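You operate a simulated robot arm through the tools that you are given. There is no shell and no other tool. Be economical: measure what you need, move in short steps, check, and stop when the job is done.

Carry out the task below with a simulated robot arm. There is one attempt and no reset: what you move stays moved.

TASK
Put two of the white blocks from the short wooden bench on the purple plate.
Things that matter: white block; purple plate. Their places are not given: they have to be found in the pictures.

It is judged by the outcome, as a careful person would: the job done as asked, and still so three seconds after it is handed in. It fails if anything else is knocked over, pushed out of place, dropped, spilled or broken.

THE ROBOT
A 7-joint arm with a two-finger parallel gripper, fixed in place. Base frame: the origin is at the foot of the arm, x ahead of it, y to its left, z up; the work surface is at about z = 0. Lengths are in mm, angles in degrees, forces in N, time in s.
With the tool pointing down near the work surface it reaches from about 240 to 620 mm from the base axis. Its first joint turns from -66.0 to 66.0 degrees. Payload 2.6 kg.
Tool frame: the origin (TCP) lies between the finger pads and is the grasp point; the fingertips stand 30 mm ahead of it; z points along the fingers, y is the line along which they close. The gripper opens to 94 mm. The fingers are 28 mm wide and 10 mm thick; the gripper's body (50 by 96 mm) begins 55 mm behind the TCP.
Orientation is that of the tool frame in the base frame, as a unit quaternion [w, x, y, z]. With the fingers straight down and closing along the base's y, the tool's x points along the base's -x, its y along +y and its z along -z.

THE INTERFACE
- The arm moves only by the tool step_arm. Its arguments are lists of equal length, an entry for each row: "travel": the shift along the tool's x, y, z in units of 200 mm (1.0 is 200 mm), a list of three; "rot": the turn, a rotation vector about the tool's x, y, z in units of 90 degrees (1.0 is 90 degrees), a list of three. In form: {"travel": [[tx, ty, tz], ...], "rot": [[ax, ay, az], ...]}. A call has 1 to 12 rows; each row is the pose to reach, as a shift and turn from the pose commanded when the call began, along the tool's axes at that moment. "grip" is the opening, from 0 (shut) to 1 (fully open), set as the call begins (left out, the last holds). A call with a number of a shift or a turn outside -1 to 1 is refused whole. A row lasts 0.2 s, in which the tool goes at most 50 mm and 8.6 degrees; a call with a longer step from one row to the next is refused whole, and so is a gripper value outside its range. A pose out of reach is approached as far as the arm can. The call stops where the force on the tool passes 40 N (or 10 N more than at its start, if that is more) or the arm is blocked; 0.2 s more then pass. The fingers move at their own pace (about 72 mm/s each) and stop on an object; they squeeze with about 21 N. The grip force told is the motor's: it shows also when the fingers shut on nothing. Time passes only in rows, and 0.2 s behind the last, so rows that repeat a pose let the fingers close. It gives the time, the measured TCP pose, the force on the tool (base axes), the opening and the grip force at its end, in the units of the frame above (readings bear some noise), and new pictures: "views" is both (left out), scene, wrist or none.
- Cameras (640 x 400 px; columns grow to the right, rows downward): "scene" is fixed at [23.6, 421.1, 570.4]; the picture's right is [-0.88, -0.48, 0.00], its down [-0.25, 0.45, -0.86] and it looks along [0.42, -0.75, -0.51] (base axes); focal length 320 px, centre (320, 200). "wrist" rides on the gripper at [-37, 0, -58] in the tool frame; the picture's right is [0.00, -1.00, 0.00], its down [0.97, 0.00, -0.24] and it looks along [0.24, 0.00, 0.97] (tool axes); focal length 218 px, centre (320, 200).
- probe_pixels(camera, pixels): for up to 12 pixels [column, row] of the newest picture of that camera ("zoom" is the newest enlarged one), the place [x, y, z] in the base frame of the surface seen there, good to about 2 mm. No time passes.
- close_up(camera, box): a new picture of the part [left, top, right, bottom] of that camera's present view, enlarged. No time passes.
- sign_off(): hands the job in; it is judged then, once.

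Work in short steps. Measure before you move; look again where a grasp or a placing could have gone wrong, and mend it. You have 60 turns and 100 pictures in all, the two below and enlarged ones among them. Open the gripper and draw the arm clear of the work before you hand the job in, unless the task says otherwise; then end with one line.

The tools are called after ">>>" as a command line: name --argument value ..., lists and objects as JSON in quotes. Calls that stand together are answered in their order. step_arm: Moves the arm, as the interface text tells. Its arguments: {"type":"object","properties":{"travel":{"type":"array","items":{"type":"array","items":{"type":"number"}}},"rot":{"type":"array","items":{"type":"array","items":{"type":"number"}}},"grip":{"type":"number"},"views":{"type":"string","enum":["both","scene","wrist","none"]}},"required":["travel","rot"]} The other tools are called the same way: probe_pixels (camera, pixels) gives the place of the surface under pixels of a picture; close_up (camera, box) takes an enlarged picture of a part of a camera's view; sign_off () hands the job in.

At the start:

```text
clock: 0.0
position: [467.4, -137.6, 233.9]
ee_rot: [-0.001, 0.0, 1.0, 0.0]
force: [-0.3, -0.4, -1.2]
gripper_width: 94.2
grasp_force: 0.1
```

scene: 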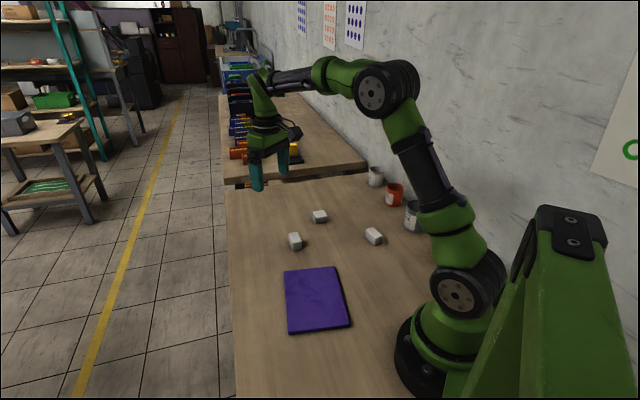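
wrist: 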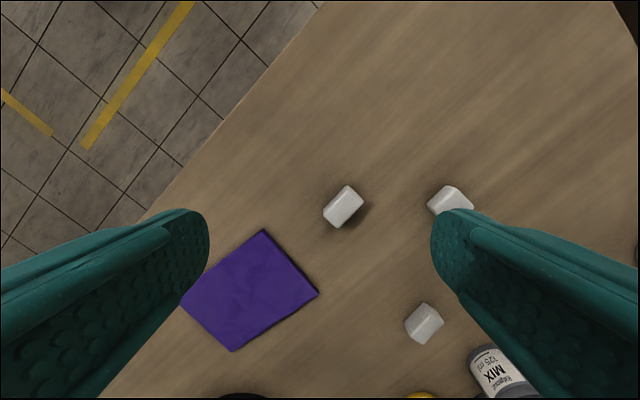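

Three white blocks are visible (scene about (295,241), (319,217), (373,236)), along with a purple plate at about (317,299). I'll enlarge the view to measure them.

>>> close_up --camera "scene" --box '[260, 180, 440, 340]'

>>> close_up --camera "wrist" --box '[180, 160, 520, 372]'

>>> probe_pixels --camera "wrist" --pixels '[[264, 231], [317, 293], [233, 350], [250, 290], [340, 204], [447, 198], [422, 321], [380, 260]]'

```text
2.50 times, centred on (350, 260) of scene
```

zoom: 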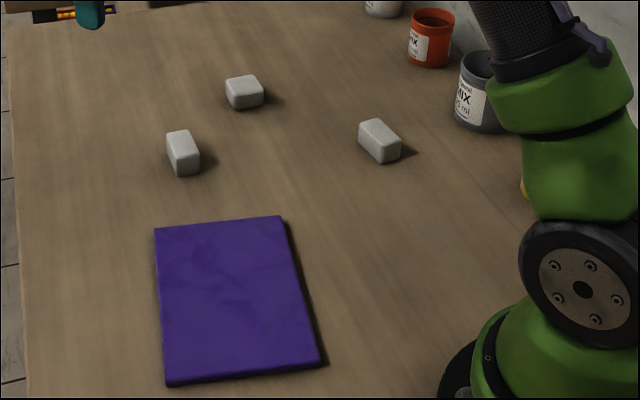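

```text
1.88 times, centred on (350, 266) of wrist
```

zoom: 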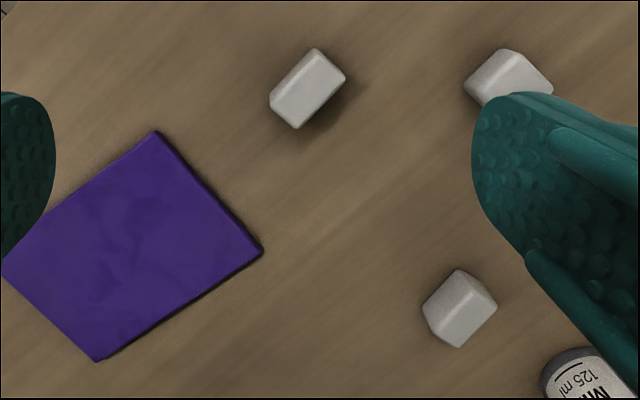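

```text
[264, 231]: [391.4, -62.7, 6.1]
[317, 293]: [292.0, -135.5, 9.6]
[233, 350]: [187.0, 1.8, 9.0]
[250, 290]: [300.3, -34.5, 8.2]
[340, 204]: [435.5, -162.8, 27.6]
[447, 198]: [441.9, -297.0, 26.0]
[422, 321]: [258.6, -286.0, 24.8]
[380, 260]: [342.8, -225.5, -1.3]
```

I'll measure the outlines of the two blocks farther from the cans.

>>> probe_pixels --camera "zoom" --pixels '[[316, 56], [340, 78], [297, 123], [275, 99], [308, 88], [503, 54], [548, 86], [475, 84], [510, 75], [460, 305]]'

>>> close_up --camera "scene" --box '[280, 200, 344, 260]'

```text
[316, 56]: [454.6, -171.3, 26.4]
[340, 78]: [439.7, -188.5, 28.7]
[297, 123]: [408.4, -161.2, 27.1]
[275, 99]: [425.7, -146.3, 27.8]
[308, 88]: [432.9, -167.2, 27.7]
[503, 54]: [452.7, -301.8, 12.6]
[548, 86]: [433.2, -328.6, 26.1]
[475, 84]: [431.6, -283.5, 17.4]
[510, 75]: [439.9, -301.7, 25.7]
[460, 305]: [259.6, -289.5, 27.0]
```

```text
6.67 times, centred on (312, 230) of scene
```

zoom: 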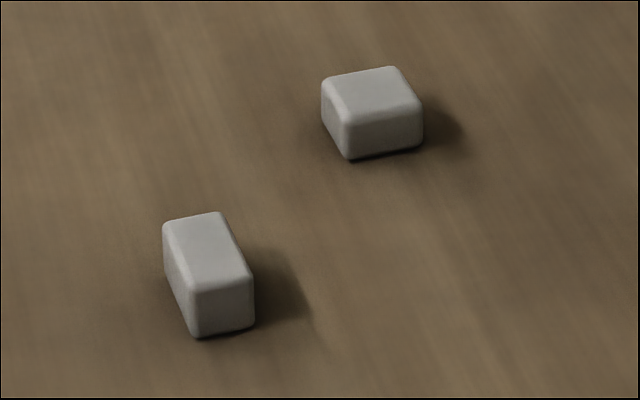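

Block 1 is centred at about (432,-167), top z 28, with its short axis along (0.66,0.75). I'll move above it, turn 41° and come down to z≈110 to check.

>>> step_arm --travel '[[0.035, -0.03, 0.12], [0.07, -0.06, 0.24], [0.106, -0.088, 0.36], [0.142, -0.118, 0.49], [0.177, -0.147, 0.62], [0.177, -0.147, 0.62]]' --rot '[[0, 0, 0.0912], [0, 0, 0.1824], [0, 0, 0.2736], [0, 0, 0.3648], [0, 0, 0.456], [0, 0, 0.456]]' --grip 1

```text
clock: 1.4
position: [432.2, -165.6, 109.1]
ee_rot: [0.0, 0.351, 0.936, 0.0]
force: [0.6, -0.2, 0.1]
gripper_width: 93.6
grasp_force: 0.0
```

scene: 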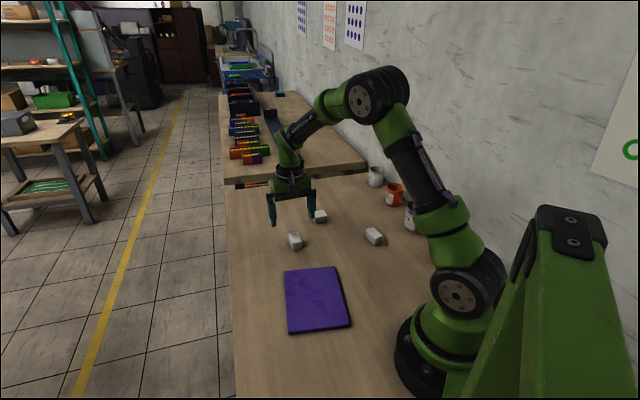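
wrist: 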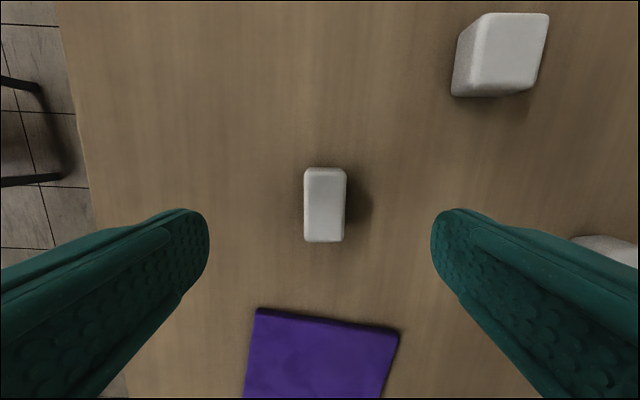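

It's aligned: the block is centred at (325,205) between the fingers. I'll descend to z≈34 and close, and measure block 2 and the plate while they're in view.

>>> probe_pixels --camera "wrist" --pixels '[[487, 19], [543, 19], [534, 84], [476, 84], [511, 50], [308, 206], [342, 206], [324, 172], [324, 238], [258, 312], [396, 336]]'

>>> step_arm --travel '[[0, -0.01, 0.1], [0, -0.01, 0.2], [0, -0.01, 0.3], [0, -0.01, 0.375], [0, -0.01, 0.375]]' --rot '[[0, 0, 0], [0, 0, 0], [0, 0, 0], [0, 0, 0], [0, 0, 0]]' --views "none"

```text
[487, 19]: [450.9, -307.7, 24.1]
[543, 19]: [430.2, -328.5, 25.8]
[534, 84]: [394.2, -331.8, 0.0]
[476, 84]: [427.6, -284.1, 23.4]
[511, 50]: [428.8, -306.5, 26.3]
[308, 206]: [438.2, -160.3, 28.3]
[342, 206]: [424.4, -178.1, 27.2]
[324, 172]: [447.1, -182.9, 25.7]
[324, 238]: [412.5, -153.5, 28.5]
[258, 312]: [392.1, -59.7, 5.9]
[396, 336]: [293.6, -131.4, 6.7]
```

```text
clock: 2.6
position: [431.3, -168.8, 35.0]
ee_rot: [-0.001, 0.351, 0.936, 0.0]
force: [-0.2, -0.2, 0.0]
gripper_width: 93.9
grasp_force: 0.1
```

Positioned at z≈35 with no contact; now I'll close the gripper.

>>> step_arm --travel '[[0, 0, 0], [0, 0, 0], [0, 0, 0], [0, 0, 0]]' --rot '[[0, 0, 0], [0, 0, 0], [0, 0, 0], [0, 0, 0]]' --grip 0 --views "wrist"

```text
clock: 3.6
position: [430.8, -168.2, 35.4]
ee_rot: [0.0, 0.35, 0.937, 0.001]
force: [-0.4, -0.1, -0.3]
gripper_width: 27.0
grasp_force: 20.9
```

wrist: 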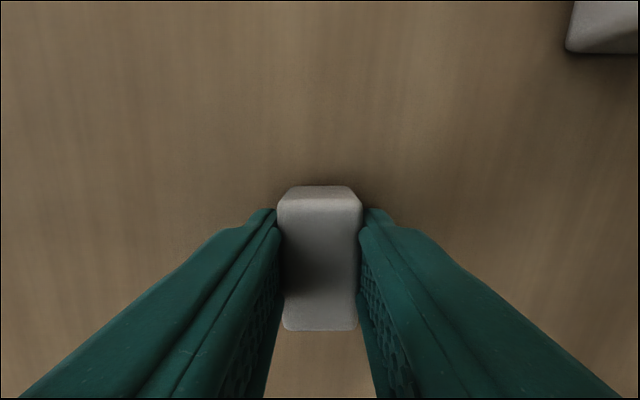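

The block is held (opening 27.0, grip force 21 N). I'll lift it and carry it toward the plate.

>>> step_arm --travel '[[0, 0, -0.12], [0, 0, -0.25], [0, 0, -0.4], [0.2, 0.02, -0.4], [0.4, 0.04, -0.4], [0.6, 0.06, -0.4], [0.8, 0.08, -0.4], [0.98, 0.096, -0.4], [0.98, 0.096, -0.4]]' --rot '[[0, 0, 0], [0, 0, 0], [0, 0, 0], [0, 0, 0], [0, 0, 0], [0, 0, 0], [0, 0, 0], [0, 0, 0], [0, 0, 0]]' --grip 0

```text
clock: 5.6
position: [296.0, -23.3, 114.0]
ee_rot: [0.0, 0.35, 0.937, 0.0]
force: [0.3, 0.1, 0.4]
gripper_width: 27.0
grasp_force: 21.1
```

scene: 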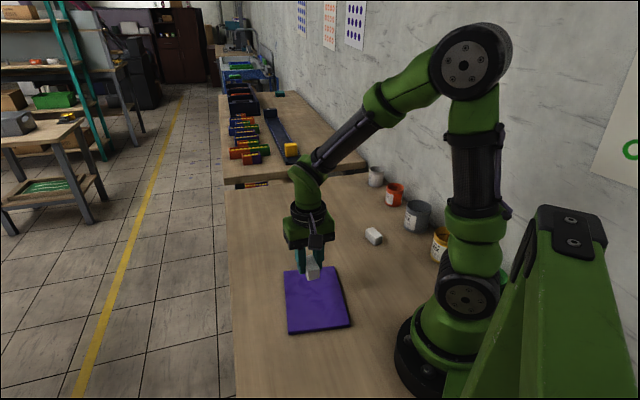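
wrist: 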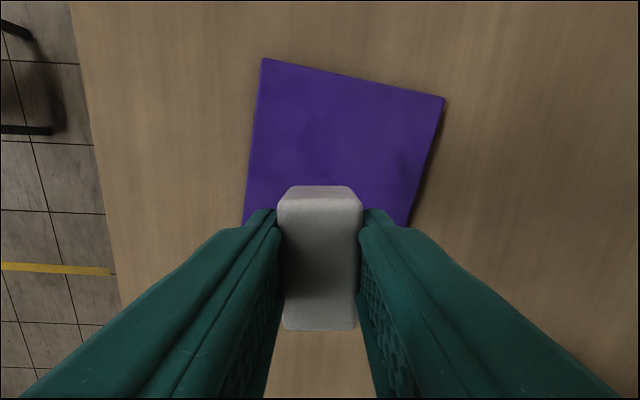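

The block is over the plate. I'll check the plate corners before lowering.

>>> probe_pixels --camera "scene" --pixels '[[286, 274], [335, 269], [349, 322], [290, 330], [318, 300], [330, 310], [305, 310]]'

>>> probe_pixels --camera "wrist" --pixels '[[264, 61], [440, 98], [330, 130]]'

```text
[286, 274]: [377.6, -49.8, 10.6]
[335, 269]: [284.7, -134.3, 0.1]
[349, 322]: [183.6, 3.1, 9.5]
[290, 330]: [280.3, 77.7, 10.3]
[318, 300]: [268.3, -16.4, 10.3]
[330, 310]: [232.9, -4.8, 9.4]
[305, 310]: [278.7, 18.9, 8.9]
```

```text
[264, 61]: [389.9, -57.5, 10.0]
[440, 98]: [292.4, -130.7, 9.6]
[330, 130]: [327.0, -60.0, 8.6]
```

Plate centre is about (288,-29), top z≈9.5. I'll shift to (268,-2) and lower to z≈45.

>>> step_arm --travel '[[0.175, -0.012, 0], [0.175, -0.012, 0.12], [0.175, -0.012, 0.24], [0.175, -0.012, 0.3], [0.175, -0.012, 0.33], [0.175, -0.012, 0.343], [0.175, -0.012, 0.343]]' --rot '[[0, 0, 0], [0, 0, 0], [0, 0, 0], [0, 0, 0], [0, 0, 0], [0, 0, 0], [0, 0, 0]]' --grip 0

```text
clock: 7.2
position: [267.9, -4.1, 45.5]
ee_rot: [0.0, 0.352, 0.936, 0.0]
force: [0.0, -0.1, 0.0]
gripper_width: 27.1
grasp_force: 21.2
```

scene: 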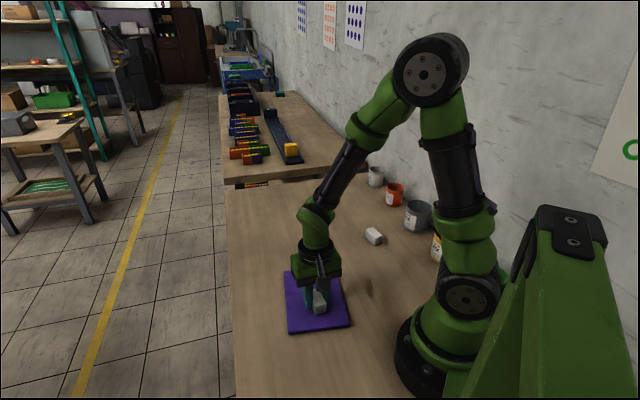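
wrist: 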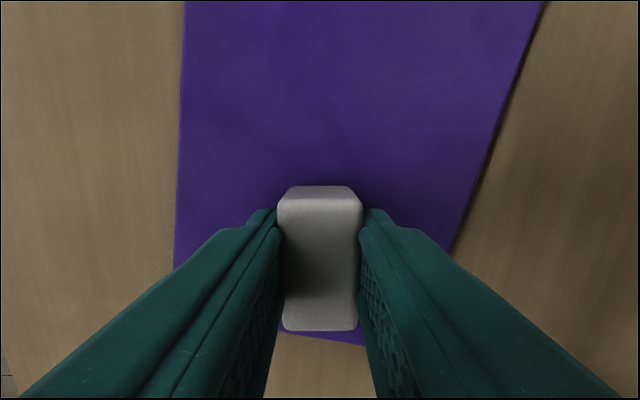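

No contact force yet; I'll ease down in small steps.

>>> step_arm --travel '[[0, 0, 0.004], [0, 0, 0.007], [0, 0, 0.007]]' --rot '[[0, 0, 0], [0, 0, 0], [0, 0, 0]]' --grip 0 --views "none"

```text
clock: 8.0
position: [268.4, -3.8, 44.4]
ee_rot: [0.0, 0.351, 0.936, 0.001]
force: [-3.8, 1.6, 16.4]
gripper_width: 27.0
grasp_force: 20.6
```

Contact (16 N upward): the block is resting on the plate. I'll release it and raise the arm.

>>> step_arm --travel '[[0, 0, 0], [0, 0, 0], [0, 0, 0], [0, 0, -0.1], [0, 0, -0.25], [0, 0, -0.4], [0, 0, -0.55], [0, 0, -0.55]]' --rot '[[0, 0, 0], [0, 0, 0], [0, 0, 0], [0, 0, 0], [0, 0, 0], [0, 0, 0], [0, 0, 0], [0, 0, 0]]' --grip 0.65

```text
clock: 9.8
position: [269.0, -2.7, 155.1]
ee_rot: [0.0, 0.35, 0.937, 0.0]
force: [0.0, 0.0, 0.4]
gripper_width: 61.0
grasp_force: 0.0
```

scene: 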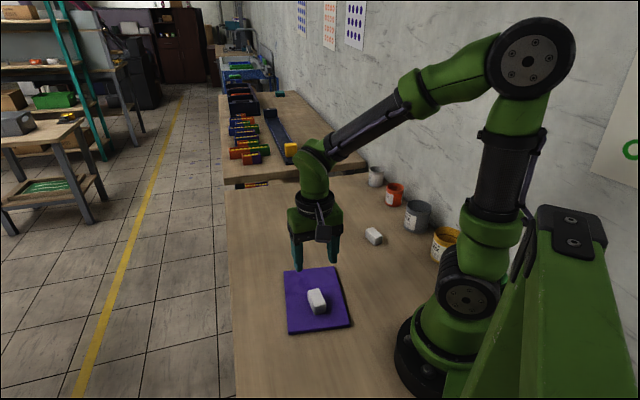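
wrist: 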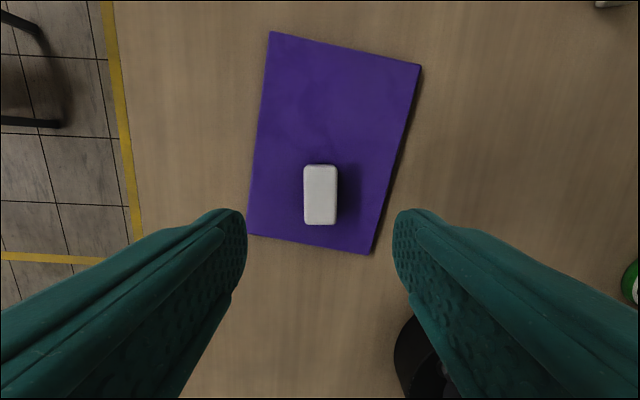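

Block 1 sits squarely on the plate. Now I'll go above block 2 near (430,-305) in two legs.

>>> step_arm --travel '[[-0.2, -0.075, 0], [-0.4, -0.15, 0], [-0.6, -0.22, 0], [-0.8, -0.3, 0], [-0.8, -0.3, 0]]' --rot '[[0, 0, 0], [0, 0, 0], [0, 0, 0], [0, 0, 0], [0, 0, 0]]' --grip 1 --views "none"

>>> step_arm --travel '[[-0.2, -0.075, 0], [-0.4, -0.15, 0], [-0.6, -0.22, 0], [-0.8, -0.3, 0], [-0.8, -0.3, 0]]' --rot '[[0, 0, 0], [0, 0, 0], [0, 0, 0], [0, 0, 0], [0, 0, 0]]' --grip 1

```text
clock: 11.0
position: [348.6, -153.3, 153.4]
ee_rot: [0.0, 0.35, 0.937, 0.0]
force: [0.6, 0.1, 0.0]
gripper_width: 93.9
grasp_force: 0.2
```

```text
clock: 12.2
position: [431.0, -305.8, 152.8]
ee_rot: [0.0, 0.35, 0.937, 0.0]
force: [-0.3, -0.3, -0.5]
gripper_width: 94.1
grasp_force: 0.1
```

scene: 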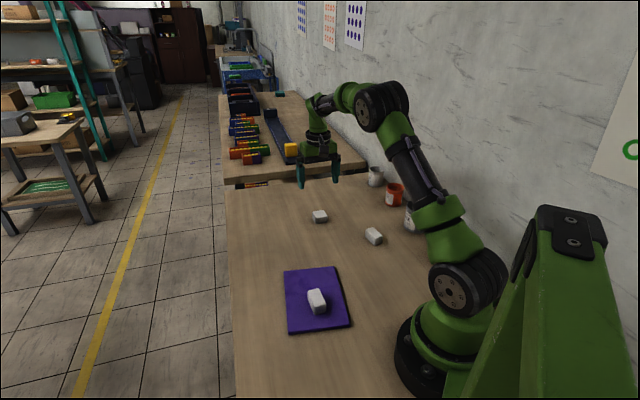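
wrist: 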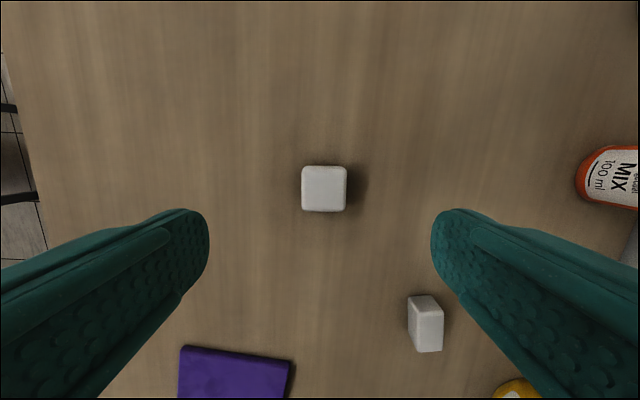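

Block 2 is nearly square (about 39 mm), centred at (324,188) and aligned with the fingers. I'll descend and grasp it.

>>> step_arm --travel '[[0, -0.016, 0.15], [0, -0.016, 0.3], [0, -0.016, 0.45], [0, -0.016, 0.54], [0, -0.016, 0.588], [0, -0.016, 0.588]]' --rot '[[0, 0, 0], [0, 0, 0], [0, 0, 0], [0, 0, 0], [0, 0, 0], [0, 0, 0]]' --grip 1 --views "none"

>>> step_arm --travel '[[0, 0, 0], [0, 0, 0], [0, 0, 0], [0, 0, 0]]' --rot '[[0, 0, 0], [0, 0, 0], [0, 0, 0], [0, 0, 0]]' --grip 0 --views "wrist"

```text
clock: 13.6
position: [429.1, -306.5, 37.2]
ee_rot: [0.0, 0.35, 0.937, 0.0]
force: [-0.3, -0.4, 0.1]
gripper_width: 94.2
grasp_force: 0.0
```

```text
clock: 14.6
position: [428.4, -306.6, 36.9]
ee_rot: [0.001, 0.35, 0.937, 0.0]
force: [-0.2, 0.4, 0.6]
gripper_width: 39.0
grasp_force: 21.0
```

wrist: 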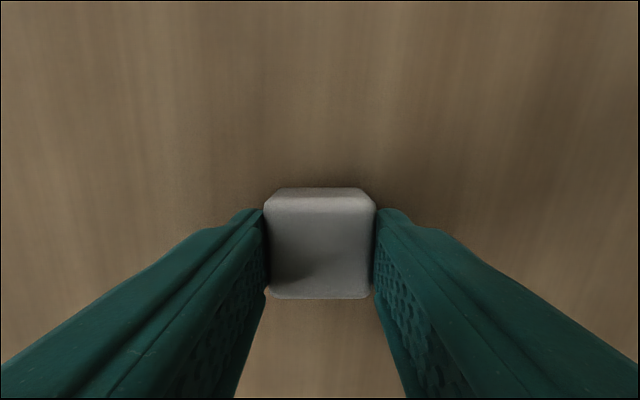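

Block 2 is held (39 mm). I'll lift it and carry it toward the free part of the plate near (314,-64).

>>> step_arm --travel '[[0, 0, -0.12], [0, 0, -0.27], [0, 0, -0.425], [0.2, 0.088, -0.425], [0.4, 0.175, -0.425], [0.6, 0.263, -0.425], [0.8, 0.35, -0.425], [0.98, 0.43, -0.425], [0.98, 0.43, -0.425]]' --rot '[[0, 0, 0], [0, 0, 0], [0, 0, 0], [0, 0, 0], [0, 0, 0], [0, 0, 0], [0, 0, 0], [0, 0, 0], [0, 0, 0]]' --grip 0 --views "scene"

```text
clock: 16.6
position: [336.2, -112.1, 122.4]
ee_rot: [0.0, 0.351, 0.936, 0.0]
force: [0.3, -0.4, -0.2]
gripper_width: 38.9
grasp_force: 21.1
```

scene: 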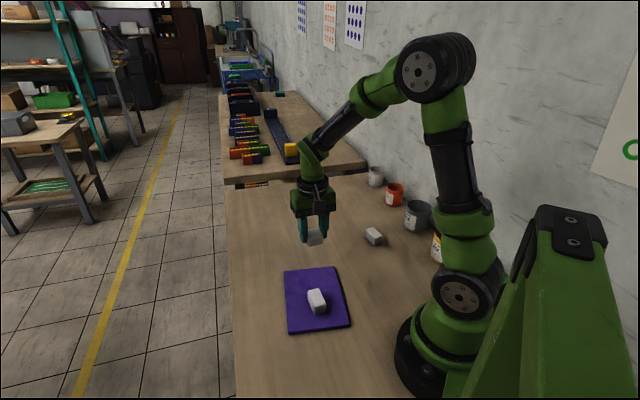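

Next I'll move to (314,-64) and lower to just above contact.

>>> step_arm --travel '[[0.12, 0.055, 0], [0.24, 0.109, 0], [0.24, 0.109, 0.15], [0.24, 0.109, 0.28], [0.24, 0.109, 0.35], [0.24, 0.109, 0.375], [0.24, 0.109, 0.375]]' --rot '[[0, 0, 0], [0, 0, 0], [0, 0, 0], [0, 0, 0], [0, 0, 0], [0, 0, 0], [0, 0, 0]]' --grip 0

```text
clock: 18.2
position: [316.4, -65.2, 45.9]
ee_rot: [0.0, 0.351, 0.936, 0.001]
force: [-0.6, 0.5, 2.2]
gripper_width: 38.8
grasp_force: 20.7
```

scene: 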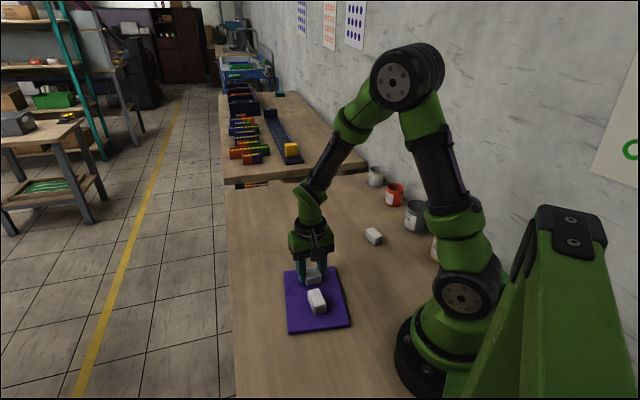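
wrist: 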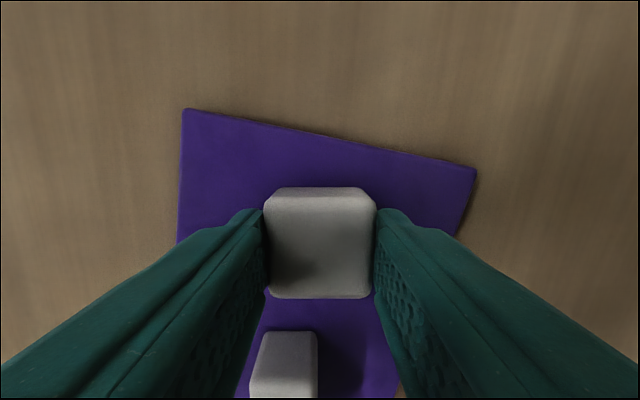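

Light contact (2 N) and well inside the plate. I'll release here and raise straight up.

>>> step_arm --travel '[[0, 0, 0], [0, 0, 0], [0, 0, 0], [0, 0, -0.1], [0, 0, -0.25], [0, 0, -0.45], [0, 0, -0.65], [0, 0, -0.8], [0, 0, -0.8]]' --rot '[[0, 0, 0], [0, 0, 0], [0, 0, 0], [0, 0, 0], [0, 0, 0], [0, 0, 0], [0, 0, 0], [0, 0, 0], [0, 0, 0]]' --grip 0.75

```text
clock: 20.2
position: [314.9, -64.9, 207.6]
ee_rot: [0.001, 0.349, 0.937, 0.0]
force: [0.1, 0.2, 0.0]
gripper_width: 70.4
grasp_force: 0.0
```

scene: 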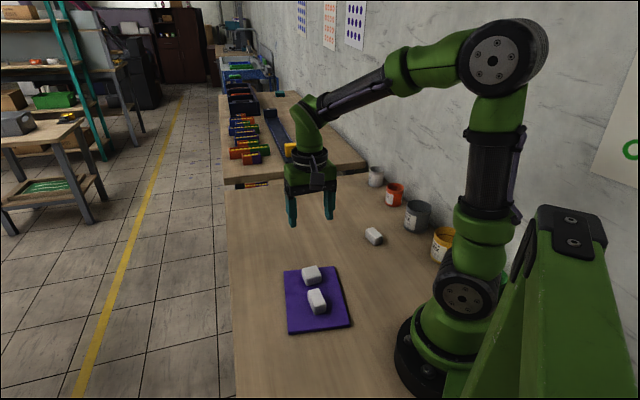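
wrist: 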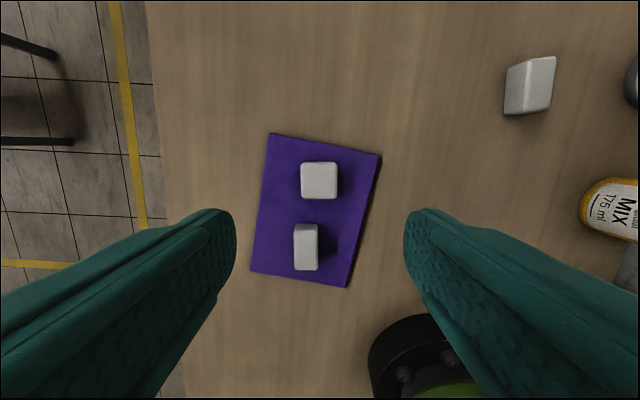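

Both blocks rest flat on the plate and nothing else has been disturbed. I'll open fully and move the arm aside.

>>> step_arm --travel '[[-0.2, -0.08, 0], [-0.4, -0.16, 0], [-0.6, -0.24, 0], [-0.6, -0.24, 0]]' --rot '[[0, 0, 0], [0, 0, 0], [0, 0, 0], [0, 0, 0]]' --grip 1 --views "scene"

```text
clock: 21.2
position: [375.2, -179.9, 207.9]
ee_rot: [0.0, 0.35, 0.937, 0.0]
force: [-0.9, 0.4, 0.4]
gripper_width: 93.8
grasp_force: 0.1
```

scene: 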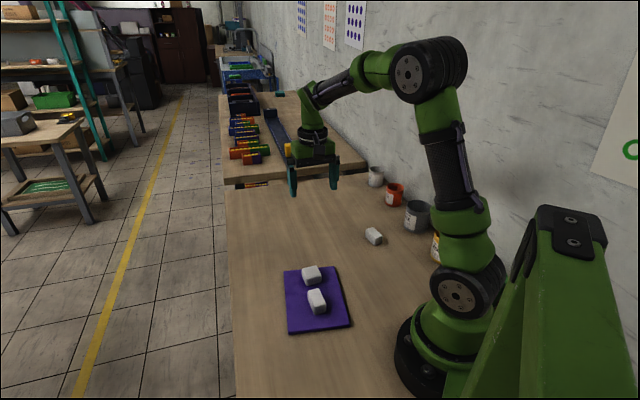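

The arm is clear and the plate holds two blocks, so I'm handing in.

>>> sign_off

```text
The job is handed in.
```

Two white blocks from the bench are now resting on the purple plate; the third was left where it was, and nothing else was disturbed.
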